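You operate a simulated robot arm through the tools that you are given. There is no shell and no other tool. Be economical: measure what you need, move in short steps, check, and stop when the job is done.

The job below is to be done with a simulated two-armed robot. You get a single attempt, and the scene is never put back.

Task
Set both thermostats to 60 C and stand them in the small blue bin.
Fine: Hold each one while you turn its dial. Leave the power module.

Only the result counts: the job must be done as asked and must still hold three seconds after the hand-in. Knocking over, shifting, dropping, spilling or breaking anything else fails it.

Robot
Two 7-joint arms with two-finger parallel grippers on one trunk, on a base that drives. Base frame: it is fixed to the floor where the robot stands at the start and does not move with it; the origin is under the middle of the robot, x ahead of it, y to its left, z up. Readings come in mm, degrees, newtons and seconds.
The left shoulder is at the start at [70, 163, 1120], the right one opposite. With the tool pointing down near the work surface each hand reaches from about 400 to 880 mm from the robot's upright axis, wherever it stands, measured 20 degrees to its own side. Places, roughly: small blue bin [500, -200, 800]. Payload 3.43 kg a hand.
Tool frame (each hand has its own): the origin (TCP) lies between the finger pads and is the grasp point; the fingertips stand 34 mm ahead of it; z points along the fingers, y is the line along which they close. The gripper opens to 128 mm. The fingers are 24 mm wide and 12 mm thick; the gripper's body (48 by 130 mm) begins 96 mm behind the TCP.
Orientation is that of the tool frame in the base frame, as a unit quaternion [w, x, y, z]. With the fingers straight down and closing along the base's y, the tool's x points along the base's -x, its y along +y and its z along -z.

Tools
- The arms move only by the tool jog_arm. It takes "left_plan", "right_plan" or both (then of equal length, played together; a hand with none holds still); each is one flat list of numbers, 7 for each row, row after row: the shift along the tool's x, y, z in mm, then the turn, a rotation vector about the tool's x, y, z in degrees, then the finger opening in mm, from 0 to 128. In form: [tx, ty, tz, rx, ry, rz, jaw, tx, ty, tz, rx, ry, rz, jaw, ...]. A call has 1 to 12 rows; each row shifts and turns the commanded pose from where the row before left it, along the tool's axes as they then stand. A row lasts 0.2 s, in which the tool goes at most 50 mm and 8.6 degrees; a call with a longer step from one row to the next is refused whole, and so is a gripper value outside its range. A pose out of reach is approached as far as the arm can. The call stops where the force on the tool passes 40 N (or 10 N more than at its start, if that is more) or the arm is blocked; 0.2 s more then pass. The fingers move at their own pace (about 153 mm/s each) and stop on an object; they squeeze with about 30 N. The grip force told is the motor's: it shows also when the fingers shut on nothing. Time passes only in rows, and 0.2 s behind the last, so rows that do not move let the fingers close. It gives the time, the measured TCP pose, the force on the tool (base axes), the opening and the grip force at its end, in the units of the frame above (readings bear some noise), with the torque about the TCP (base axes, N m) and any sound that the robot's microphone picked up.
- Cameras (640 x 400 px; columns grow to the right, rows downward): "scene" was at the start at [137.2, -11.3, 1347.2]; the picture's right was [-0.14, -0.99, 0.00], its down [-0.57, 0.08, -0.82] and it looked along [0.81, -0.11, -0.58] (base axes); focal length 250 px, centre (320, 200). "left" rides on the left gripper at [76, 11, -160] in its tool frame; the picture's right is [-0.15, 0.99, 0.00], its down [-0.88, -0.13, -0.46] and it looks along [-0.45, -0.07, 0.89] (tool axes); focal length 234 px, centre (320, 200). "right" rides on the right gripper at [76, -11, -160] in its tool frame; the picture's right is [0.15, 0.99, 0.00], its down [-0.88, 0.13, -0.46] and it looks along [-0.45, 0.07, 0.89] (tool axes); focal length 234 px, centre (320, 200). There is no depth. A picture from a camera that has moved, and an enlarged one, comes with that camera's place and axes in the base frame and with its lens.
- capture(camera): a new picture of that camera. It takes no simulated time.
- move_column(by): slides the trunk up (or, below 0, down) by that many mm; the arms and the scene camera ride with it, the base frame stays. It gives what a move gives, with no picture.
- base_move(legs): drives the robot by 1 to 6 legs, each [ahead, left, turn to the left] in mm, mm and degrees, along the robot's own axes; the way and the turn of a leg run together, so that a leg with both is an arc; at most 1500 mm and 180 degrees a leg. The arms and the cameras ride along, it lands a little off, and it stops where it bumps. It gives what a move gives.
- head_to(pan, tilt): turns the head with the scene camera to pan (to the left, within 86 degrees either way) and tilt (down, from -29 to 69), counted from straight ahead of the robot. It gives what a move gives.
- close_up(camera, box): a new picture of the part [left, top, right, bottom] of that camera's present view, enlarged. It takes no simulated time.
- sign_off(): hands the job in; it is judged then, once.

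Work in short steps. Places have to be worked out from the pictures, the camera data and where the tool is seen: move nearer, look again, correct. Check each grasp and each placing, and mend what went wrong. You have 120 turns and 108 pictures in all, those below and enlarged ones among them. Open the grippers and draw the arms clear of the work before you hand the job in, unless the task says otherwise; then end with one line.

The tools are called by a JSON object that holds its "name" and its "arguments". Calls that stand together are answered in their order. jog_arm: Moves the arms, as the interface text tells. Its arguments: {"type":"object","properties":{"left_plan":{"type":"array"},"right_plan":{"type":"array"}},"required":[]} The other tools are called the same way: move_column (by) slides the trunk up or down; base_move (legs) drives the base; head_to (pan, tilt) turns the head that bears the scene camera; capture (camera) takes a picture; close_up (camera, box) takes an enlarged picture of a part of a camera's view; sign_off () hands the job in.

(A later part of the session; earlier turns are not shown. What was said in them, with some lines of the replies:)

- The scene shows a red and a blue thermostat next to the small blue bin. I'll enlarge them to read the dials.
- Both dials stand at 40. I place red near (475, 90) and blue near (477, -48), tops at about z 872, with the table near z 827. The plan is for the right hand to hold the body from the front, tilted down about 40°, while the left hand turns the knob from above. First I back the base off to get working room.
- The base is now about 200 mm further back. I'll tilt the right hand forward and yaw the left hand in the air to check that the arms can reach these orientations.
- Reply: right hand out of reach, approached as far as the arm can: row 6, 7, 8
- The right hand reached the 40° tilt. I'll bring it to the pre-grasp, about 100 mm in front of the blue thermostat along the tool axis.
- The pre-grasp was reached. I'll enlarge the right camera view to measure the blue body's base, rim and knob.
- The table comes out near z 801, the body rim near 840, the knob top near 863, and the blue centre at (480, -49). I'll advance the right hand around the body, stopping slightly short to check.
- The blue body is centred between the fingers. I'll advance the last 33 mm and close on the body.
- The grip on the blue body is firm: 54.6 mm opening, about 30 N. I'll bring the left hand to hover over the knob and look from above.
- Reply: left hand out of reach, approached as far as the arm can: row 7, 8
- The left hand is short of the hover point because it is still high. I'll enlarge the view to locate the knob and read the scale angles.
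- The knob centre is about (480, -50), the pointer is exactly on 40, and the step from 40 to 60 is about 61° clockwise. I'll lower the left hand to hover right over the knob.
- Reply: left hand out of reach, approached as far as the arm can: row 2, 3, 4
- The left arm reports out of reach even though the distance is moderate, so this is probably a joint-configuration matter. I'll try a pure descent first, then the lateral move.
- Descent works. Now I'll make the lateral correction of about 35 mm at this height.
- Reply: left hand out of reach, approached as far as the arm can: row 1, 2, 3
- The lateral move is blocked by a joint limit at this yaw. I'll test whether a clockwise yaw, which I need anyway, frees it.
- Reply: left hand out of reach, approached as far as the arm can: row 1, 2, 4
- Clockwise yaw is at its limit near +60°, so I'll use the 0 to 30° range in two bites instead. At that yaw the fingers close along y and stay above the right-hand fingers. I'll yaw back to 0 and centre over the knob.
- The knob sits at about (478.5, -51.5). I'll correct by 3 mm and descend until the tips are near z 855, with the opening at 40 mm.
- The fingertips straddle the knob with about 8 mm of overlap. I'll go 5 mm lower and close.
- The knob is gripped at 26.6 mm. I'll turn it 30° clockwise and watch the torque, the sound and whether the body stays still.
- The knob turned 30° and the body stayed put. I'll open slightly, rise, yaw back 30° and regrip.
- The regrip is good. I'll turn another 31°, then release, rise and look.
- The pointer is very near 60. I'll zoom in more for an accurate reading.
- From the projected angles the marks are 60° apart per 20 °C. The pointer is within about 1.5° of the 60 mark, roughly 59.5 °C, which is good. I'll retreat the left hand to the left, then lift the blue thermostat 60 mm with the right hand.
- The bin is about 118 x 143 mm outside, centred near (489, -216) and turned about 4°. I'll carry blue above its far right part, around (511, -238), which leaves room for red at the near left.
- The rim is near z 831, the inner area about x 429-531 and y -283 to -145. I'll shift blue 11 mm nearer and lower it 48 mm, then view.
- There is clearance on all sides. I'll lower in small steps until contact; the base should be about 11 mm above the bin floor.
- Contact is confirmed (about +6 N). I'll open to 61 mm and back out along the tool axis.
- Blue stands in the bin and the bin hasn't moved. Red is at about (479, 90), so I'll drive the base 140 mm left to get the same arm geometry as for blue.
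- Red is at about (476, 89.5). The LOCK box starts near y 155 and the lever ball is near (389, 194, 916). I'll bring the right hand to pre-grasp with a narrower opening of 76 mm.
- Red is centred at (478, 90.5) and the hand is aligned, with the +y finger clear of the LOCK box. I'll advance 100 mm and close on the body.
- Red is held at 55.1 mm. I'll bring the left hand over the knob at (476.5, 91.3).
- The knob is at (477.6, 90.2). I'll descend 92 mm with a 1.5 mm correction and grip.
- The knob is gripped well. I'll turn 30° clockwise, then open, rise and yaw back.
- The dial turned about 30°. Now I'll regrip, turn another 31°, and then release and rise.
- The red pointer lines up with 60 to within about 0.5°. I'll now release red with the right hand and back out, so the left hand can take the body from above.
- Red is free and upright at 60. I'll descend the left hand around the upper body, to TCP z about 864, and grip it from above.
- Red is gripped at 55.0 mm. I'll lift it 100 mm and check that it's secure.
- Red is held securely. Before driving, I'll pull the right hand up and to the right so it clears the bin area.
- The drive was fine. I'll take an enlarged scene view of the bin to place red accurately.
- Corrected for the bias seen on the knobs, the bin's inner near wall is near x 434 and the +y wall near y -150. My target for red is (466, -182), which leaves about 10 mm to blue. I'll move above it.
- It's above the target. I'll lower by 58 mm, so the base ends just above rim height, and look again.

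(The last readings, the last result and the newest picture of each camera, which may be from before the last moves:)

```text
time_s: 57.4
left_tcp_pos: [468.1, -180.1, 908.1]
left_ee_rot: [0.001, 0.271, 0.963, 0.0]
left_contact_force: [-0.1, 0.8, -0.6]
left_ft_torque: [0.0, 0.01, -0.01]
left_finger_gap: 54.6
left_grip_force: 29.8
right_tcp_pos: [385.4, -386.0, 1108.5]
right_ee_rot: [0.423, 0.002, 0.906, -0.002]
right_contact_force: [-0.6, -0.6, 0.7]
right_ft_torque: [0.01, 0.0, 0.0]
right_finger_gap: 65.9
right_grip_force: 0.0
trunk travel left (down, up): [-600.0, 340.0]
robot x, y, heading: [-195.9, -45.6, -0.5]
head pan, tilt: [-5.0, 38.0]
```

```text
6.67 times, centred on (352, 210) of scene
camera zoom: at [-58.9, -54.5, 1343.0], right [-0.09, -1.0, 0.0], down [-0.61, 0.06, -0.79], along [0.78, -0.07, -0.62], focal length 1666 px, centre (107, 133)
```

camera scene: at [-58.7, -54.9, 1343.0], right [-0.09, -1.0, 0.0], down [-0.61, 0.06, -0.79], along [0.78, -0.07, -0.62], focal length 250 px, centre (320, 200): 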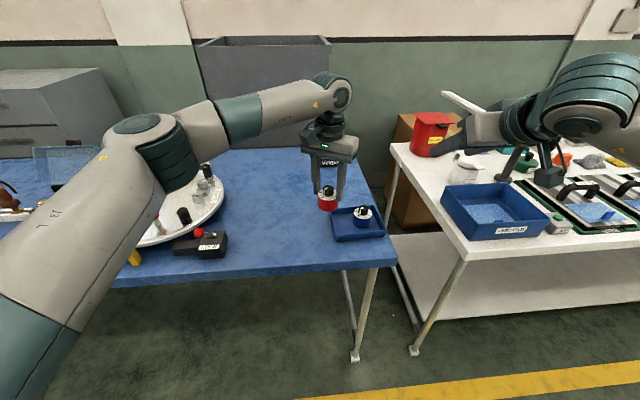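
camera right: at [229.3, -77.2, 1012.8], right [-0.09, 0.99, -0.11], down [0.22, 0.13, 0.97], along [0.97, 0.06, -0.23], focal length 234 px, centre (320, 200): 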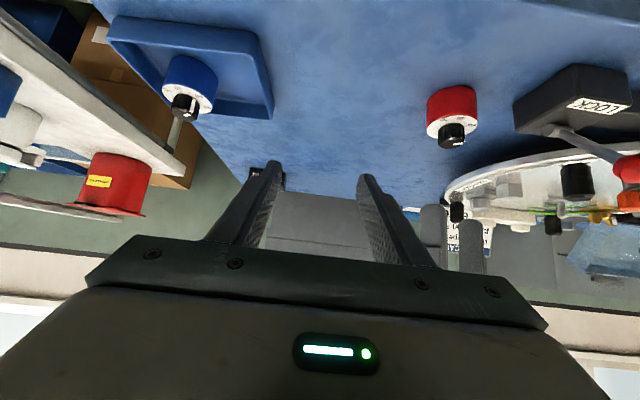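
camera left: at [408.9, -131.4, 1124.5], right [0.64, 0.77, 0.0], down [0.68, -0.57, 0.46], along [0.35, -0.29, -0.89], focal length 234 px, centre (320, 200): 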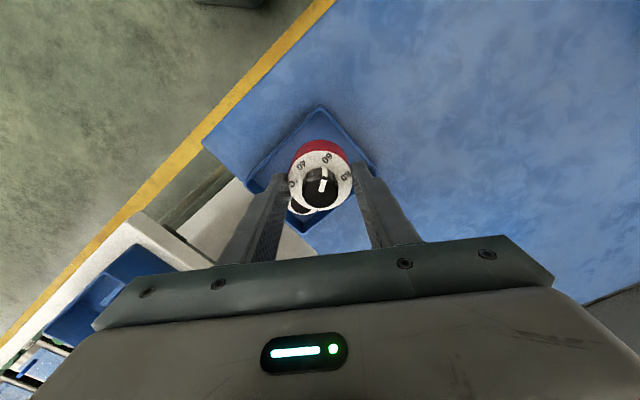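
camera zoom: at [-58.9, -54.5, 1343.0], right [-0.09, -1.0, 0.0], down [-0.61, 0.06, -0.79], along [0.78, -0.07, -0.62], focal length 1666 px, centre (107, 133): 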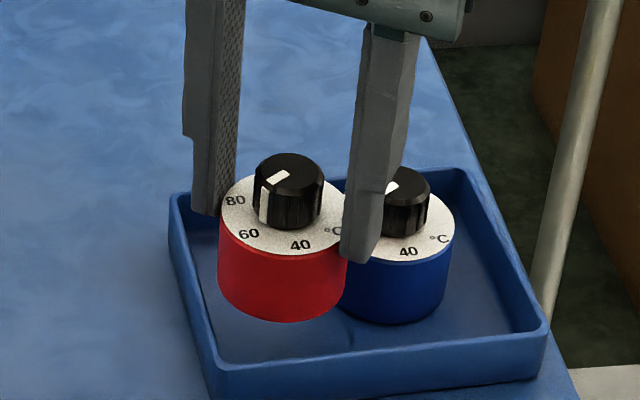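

The gap to the left wall looks only about 3 mm, so I'll shift red 4 mm away from it. Then I'll lower 26 mm more, watching the force.

{"name": "jog_arm", "arguments": {"left_plan": [-2.9, -2.9, 0, 0, 0, 0, 46, 0, 0, 0, 0, 0, 0, 46, 0, 0, 9, 0, 0, 0, 46, 0, 0, 9, 0, 0, 0, 46, 0, 0, 8, 0, 0, 0, 46, 0, 0, 0, 0, 0, 0, 46]}}

{"name": "close_up", "arguments": {"camera": "left", "box": [200, 80, 440, 230]}}

{"name": "close_up", "arguments": {"camera": "scene", "box": [304, 180, 400, 240]}}

```text
time_s: 58.8
left_tcp_pos: [468.0, -185.4, 880.9]
left_ee_rot: [0.001, 0.271, 0.963, 0.0]
left_contact_force: [0.9, 0.3, -0.9]
left_ft_torque: [0.03, 0.01, 0.01]
left_finger_gap: 54.5
left_grip_force: 29.6
right_tcp_pos: [388.1, -384.9, 1108.5]
right_ee_rot: [0.423, 0.003, 0.906, -0.002]
right_contact_force: [-0.3, -0.3, -0.1]
right_ft_torque: [-0.02, -0.02, -0.01]
right_finger_gap: 66.1
right_grip_force: 0.0
trunk travel left (down, up): [-600.0, 340.0]
robot x, y, heading: [-194.3, -46.8, -0.0]
head pan, tilt: [-5.0, 38.0]
```

```text
2.67 times, centred on (320, 155) of left
camera zoom: at [409.5, -136.5, 1039.2], right [0.64, 0.77, 0.0], down [0.68, -0.57, 0.46], along [0.35, -0.29, -0.89], focal length 624 px, centre (320, 320)
```

zoom: 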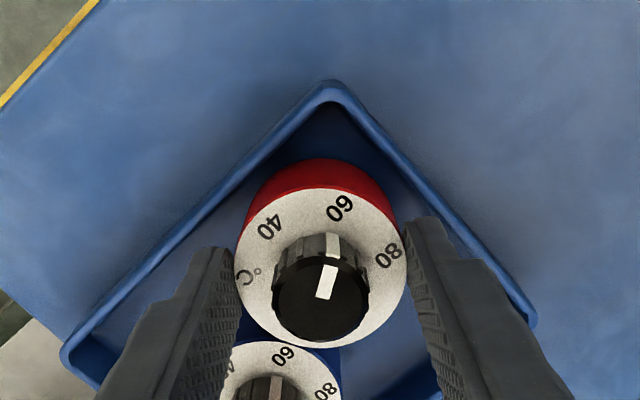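

```text
6.67 times, centred on (352, 210) of scene
camera zoom: at [-58.8, -54.6, 1343.0], right [-0.09, -1.0, 0.0], down [-0.61, 0.06, -0.79], along [0.78, -0.07, -0.62], focal length 1666 px, centre (107, 133)
```

zoom: 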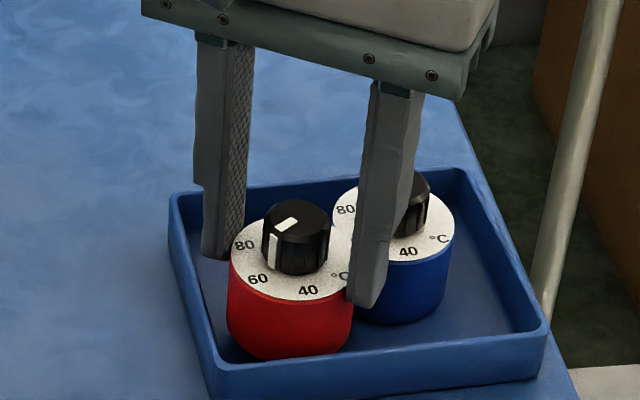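

The clearances look good on both sides. I'll lower the last 11 mm gently.

{"name": "jog_arm", "arguments": {"left_plan": [0, 0, 5, 0, 0, 0, 46, 0, 0, 3, 0, 0, 0, 46, 0, 0, 1.5, 0, 0, 0, 46, 0, 0, 1, 0, 0, 0, 46, 0, 0, 0, 0, 0, 0, 46]}}

{"name": "close_up", "arguments": {"camera": "scene", "box": [304, 180, 400, 240]}}

```text
time_s: 60.0
left_tcp_pos: [467.0, -186.6, 869.7]
left_ee_rot: [0.0, 0.271, 0.963, 0.001]
left_contact_force: [0.9, -0.2, -1.3]
left_ft_torque: [-0.04, 0.01, 0.01]
left_finger_gap: 54.7
left_grip_force: 30.2
right_tcp_pos: [385.5, -385.2, 1109.4]
right_ee_rot: [0.422, 0.002, 0.906, -0.001]
right_contact_force: [0.8, -0.1, 0.6]
right_ft_torque: [-0.01, 0.03, -0.02]
right_finger_gap: 66.4
right_grip_force: 0.1
trunk travel left (down, up): [-600.0, 340.0]
robot x, y, heading: [-193.2, -46.5, -0.4]
head pan, tilt: [-5.0, 38.0]
```

```text
6.67 times, centred on (352, 210) of scene
camera zoom: at [-58.7, -54.6, 1343.0], right [-0.09, -1.0, 0.0], down [-0.61, 0.06, -0.79], along [0.78, -0.07, -0.62], focal length 1666 px, centre (107, 133)
```

zoom: 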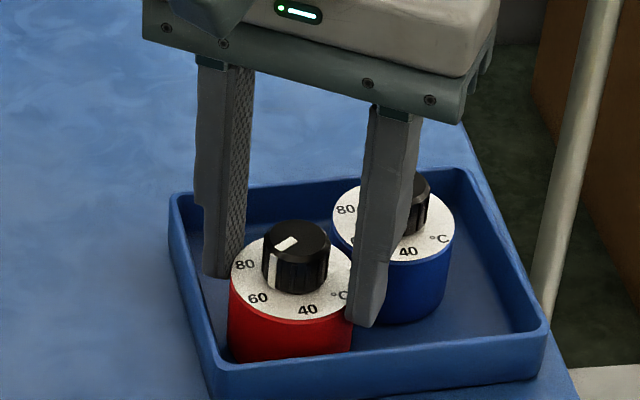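

No contact yet. I'll continue in 1 mm steps.

{"name": "jog_arm", "arguments": {"left_plan": [0, 0, 1, 0, 0, 0, 46, 0, 0, 1, 0, 0, 0, 46, 0, 0, 0, 0, 0, 0, 46]}}

```text
time_s: 60.8
left_tcp_pos: [467.7, -184.8, 867.6]
left_ee_rot: [0.001, 0.271, 0.963, -0.001]
left_contact_force: [3.6, -0.5, 9.0]
left_ft_torque: [0.03, -0.14, -0.05]
left_finger_gap: 54.6
left_grip_force: 29.9
right_tcp_pos: [385.6, -384.9, 1109.1]
right_ee_rot: [0.422, 0.002, 0.907, 0.0]
right_contact_force: [0.1, 0.6, -0.1]
right_ft_torque: [0.01, 0.0, 0.0]
right_finger_gap: 66.1
right_grip_force: 0.0
trunk travel left (down, up): [-600.0, 340.0]
robot x, y, heading: [-196.3, -46.2, -0.4]
head pan, tilt: [-5.0, 38.0]
```

Contact at 9 N, so the base is on the bin floor. I'll open slightly and rise straight up.

{"name": "jog_arm", "arguments": {"left_plan": [0, 0, 0, 0, 0, 0, 58, 0, 0, 0, 0, 0, 0, 61, 0, 0, -10, 0, 0, 0, 61, 0, 0, -25, 0, 0, 0, 61, 0, 0, -40, 0, 0, 0, 61, 0, 0, -45, 0, 0, 0, 61, 0, 0, 0, 0, 0, 0, 61]}}

{"name": "close_up", "arguments": {"camera": "scene", "box": [304, 180, 400, 240]}}

{"name": "close_up", "arguments": {"camera": "left", "box": [240, 90, 400, 190]}}

```text
time_s: 62.4
left_tcp_pos: [469.5, -187.4, 987.2]
left_ee_rot: [0.0, 0.271, 0.962, -0.001]
left_contact_force: [0.3, 0.1, -0.3]
left_ft_torque: [-0.01, 0.02, 0.0]
left_finger_gap: 61.0
left_grip_force: 0.2
right_tcp_pos: [386.6, -384.7, 1108.8]
right_ee_rot: [0.422, 0.003, 0.907, -0.001]
right_contact_force: [0.1, 0.2, 0.6]
right_ft_torque: [-0.04, -0.04, -0.01]
right_finger_gap: 66.0
right_grip_force: 0.1
trunk travel left (down, up): [-600.0, 340.0]
robot x, y, heading: [-192.1, -45.8, -0.0]
head pan, tilt: [-5.0, 38.0]
```

```text
6.67 times, centred on (352, 210) of scene
camera zoom: at [-58.1, -54.5, 1342.9], right [-0.09, -1.0, 0.0], down [-0.61, 0.06, -0.79], along [0.78, -0.07, -0.62], focal length 1666 px, centre (107, 133)
```

zoom: 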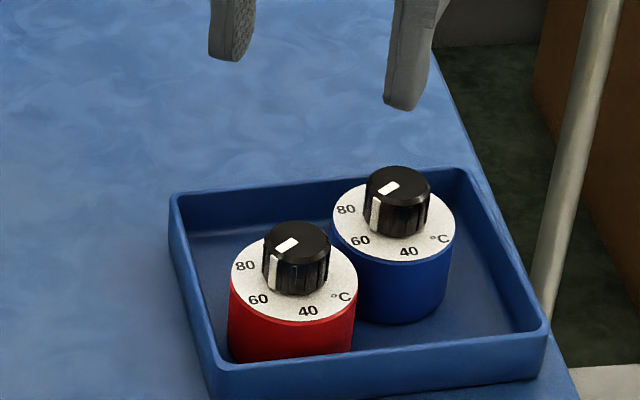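

```text
4.00 times, centred on (320, 140) of left
camera zoom: at [409.4, -138.2, 1145.6], right [0.64, 0.77, 0.0], down [0.68, -0.57, 0.45], along [0.35, -0.29, -0.89], focal length 937 px, centre (320, 440)
```

zoom: 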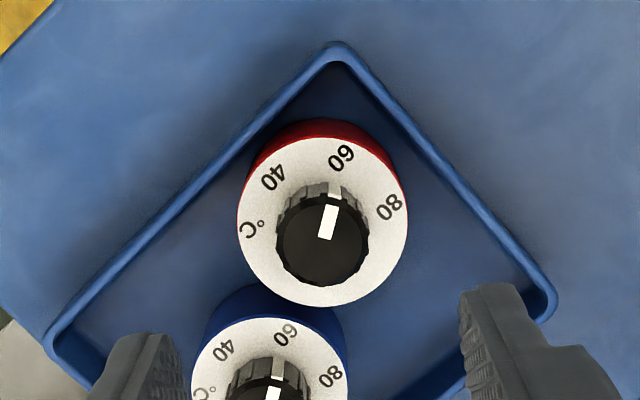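

Both stand upright in the bin at 60. I'll draw the left arm up and clear, and look once more.

{"name": "jog_arm", "arguments": {"left_plan": [0, 0, -30, 0, 0, 0, 90, 0, 0, -30, 0, 0, 0, 90, 0, 40, -15, 0, 0, 0, 90, 0, 40, -15, 0, 0, 0, 90, 10, 40, 0, 0, 0, 0, 90, 10, 40, 0, 0, 0, 0, 90, 0, 0, 0, 0, 0, 0, 90]}}

{"name": "capture", "arguments": {"camera": "scene"}}

{"name": "close_up", "arguments": {"camera": "scene", "box": [304, 180, 400, 240]}}

```text
time_s: 64.0
left_tcp_pos: [532.4, -41.8, 1074.6]
left_ee_rot: [0.0, 0.273, 0.962, 0.001]
left_contact_force: [0.0, 0.0, -0.7]
left_ft_torque: [0.0, -0.01, 0.0]
left_finger_gap: 90.2
left_grip_force: 0.1
right_tcp_pos: [387.1, -387.3, 1109.0]
right_ee_rot: [0.422, 0.003, 0.906, -0.001]
right_contact_force: [0.1, 0.9, 0.1]
right_ft_torque: [0.07, -0.01, 0.02]
right_finger_gap: 66.1
right_grip_force: 0.0
trunk travel left (down, up): [-600.0, 340.0]
robot x, y, heading: [-195.5, -48.7, -0.4]
head pan, tilt: [-5.0, 38.0]
```

```text
35 pictures are left
camera scene: at [-59.1, -56.0, 1343.0], right [-0.09, -1.0, 0.0], down [-0.61, 0.06, -0.79], along [0.78, -0.07, -0.62], focal length 250 px, centre (320, 200)
```

scene: 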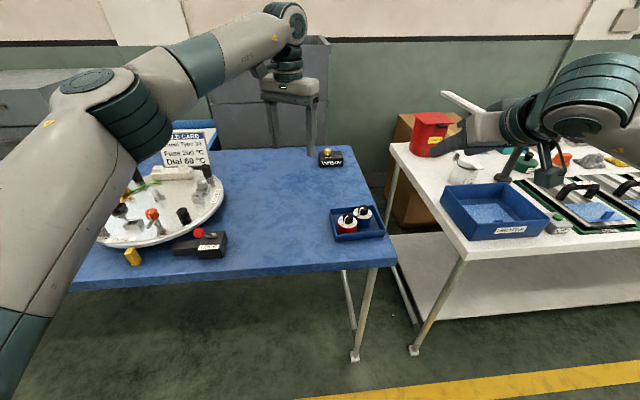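

```text
6.67 times, centred on (352, 210) of scene
camera zoom: at [-59.1, -56.0, 1343.0], right [-0.09, -1.0, 0.0], down [-0.61, 0.06, -0.79], along [0.78, -0.07, -0.62], focal length 1666 px, centre (107, 133)
```

zoom: 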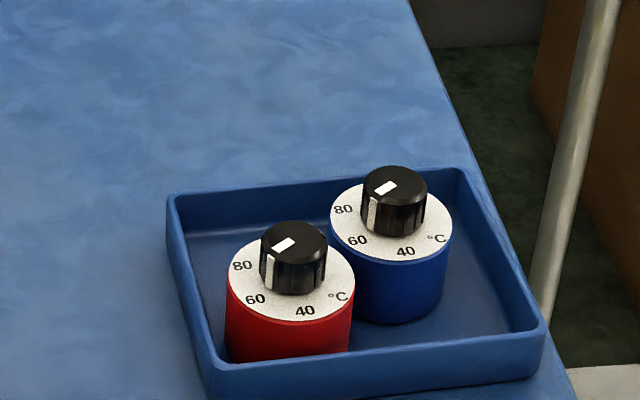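

Both thermostats stand in the bin at 60, the power module is untouched, and both arms are clear with grippers open. I'm handing in.

{"name": "sign_off", "arguments": {}}

```text
The job is handed in.
```

Both thermostats are set to 60 °C (blue reads about 59.5, red is on the mark) and standing in the small blue bin; the power module was left untouched.
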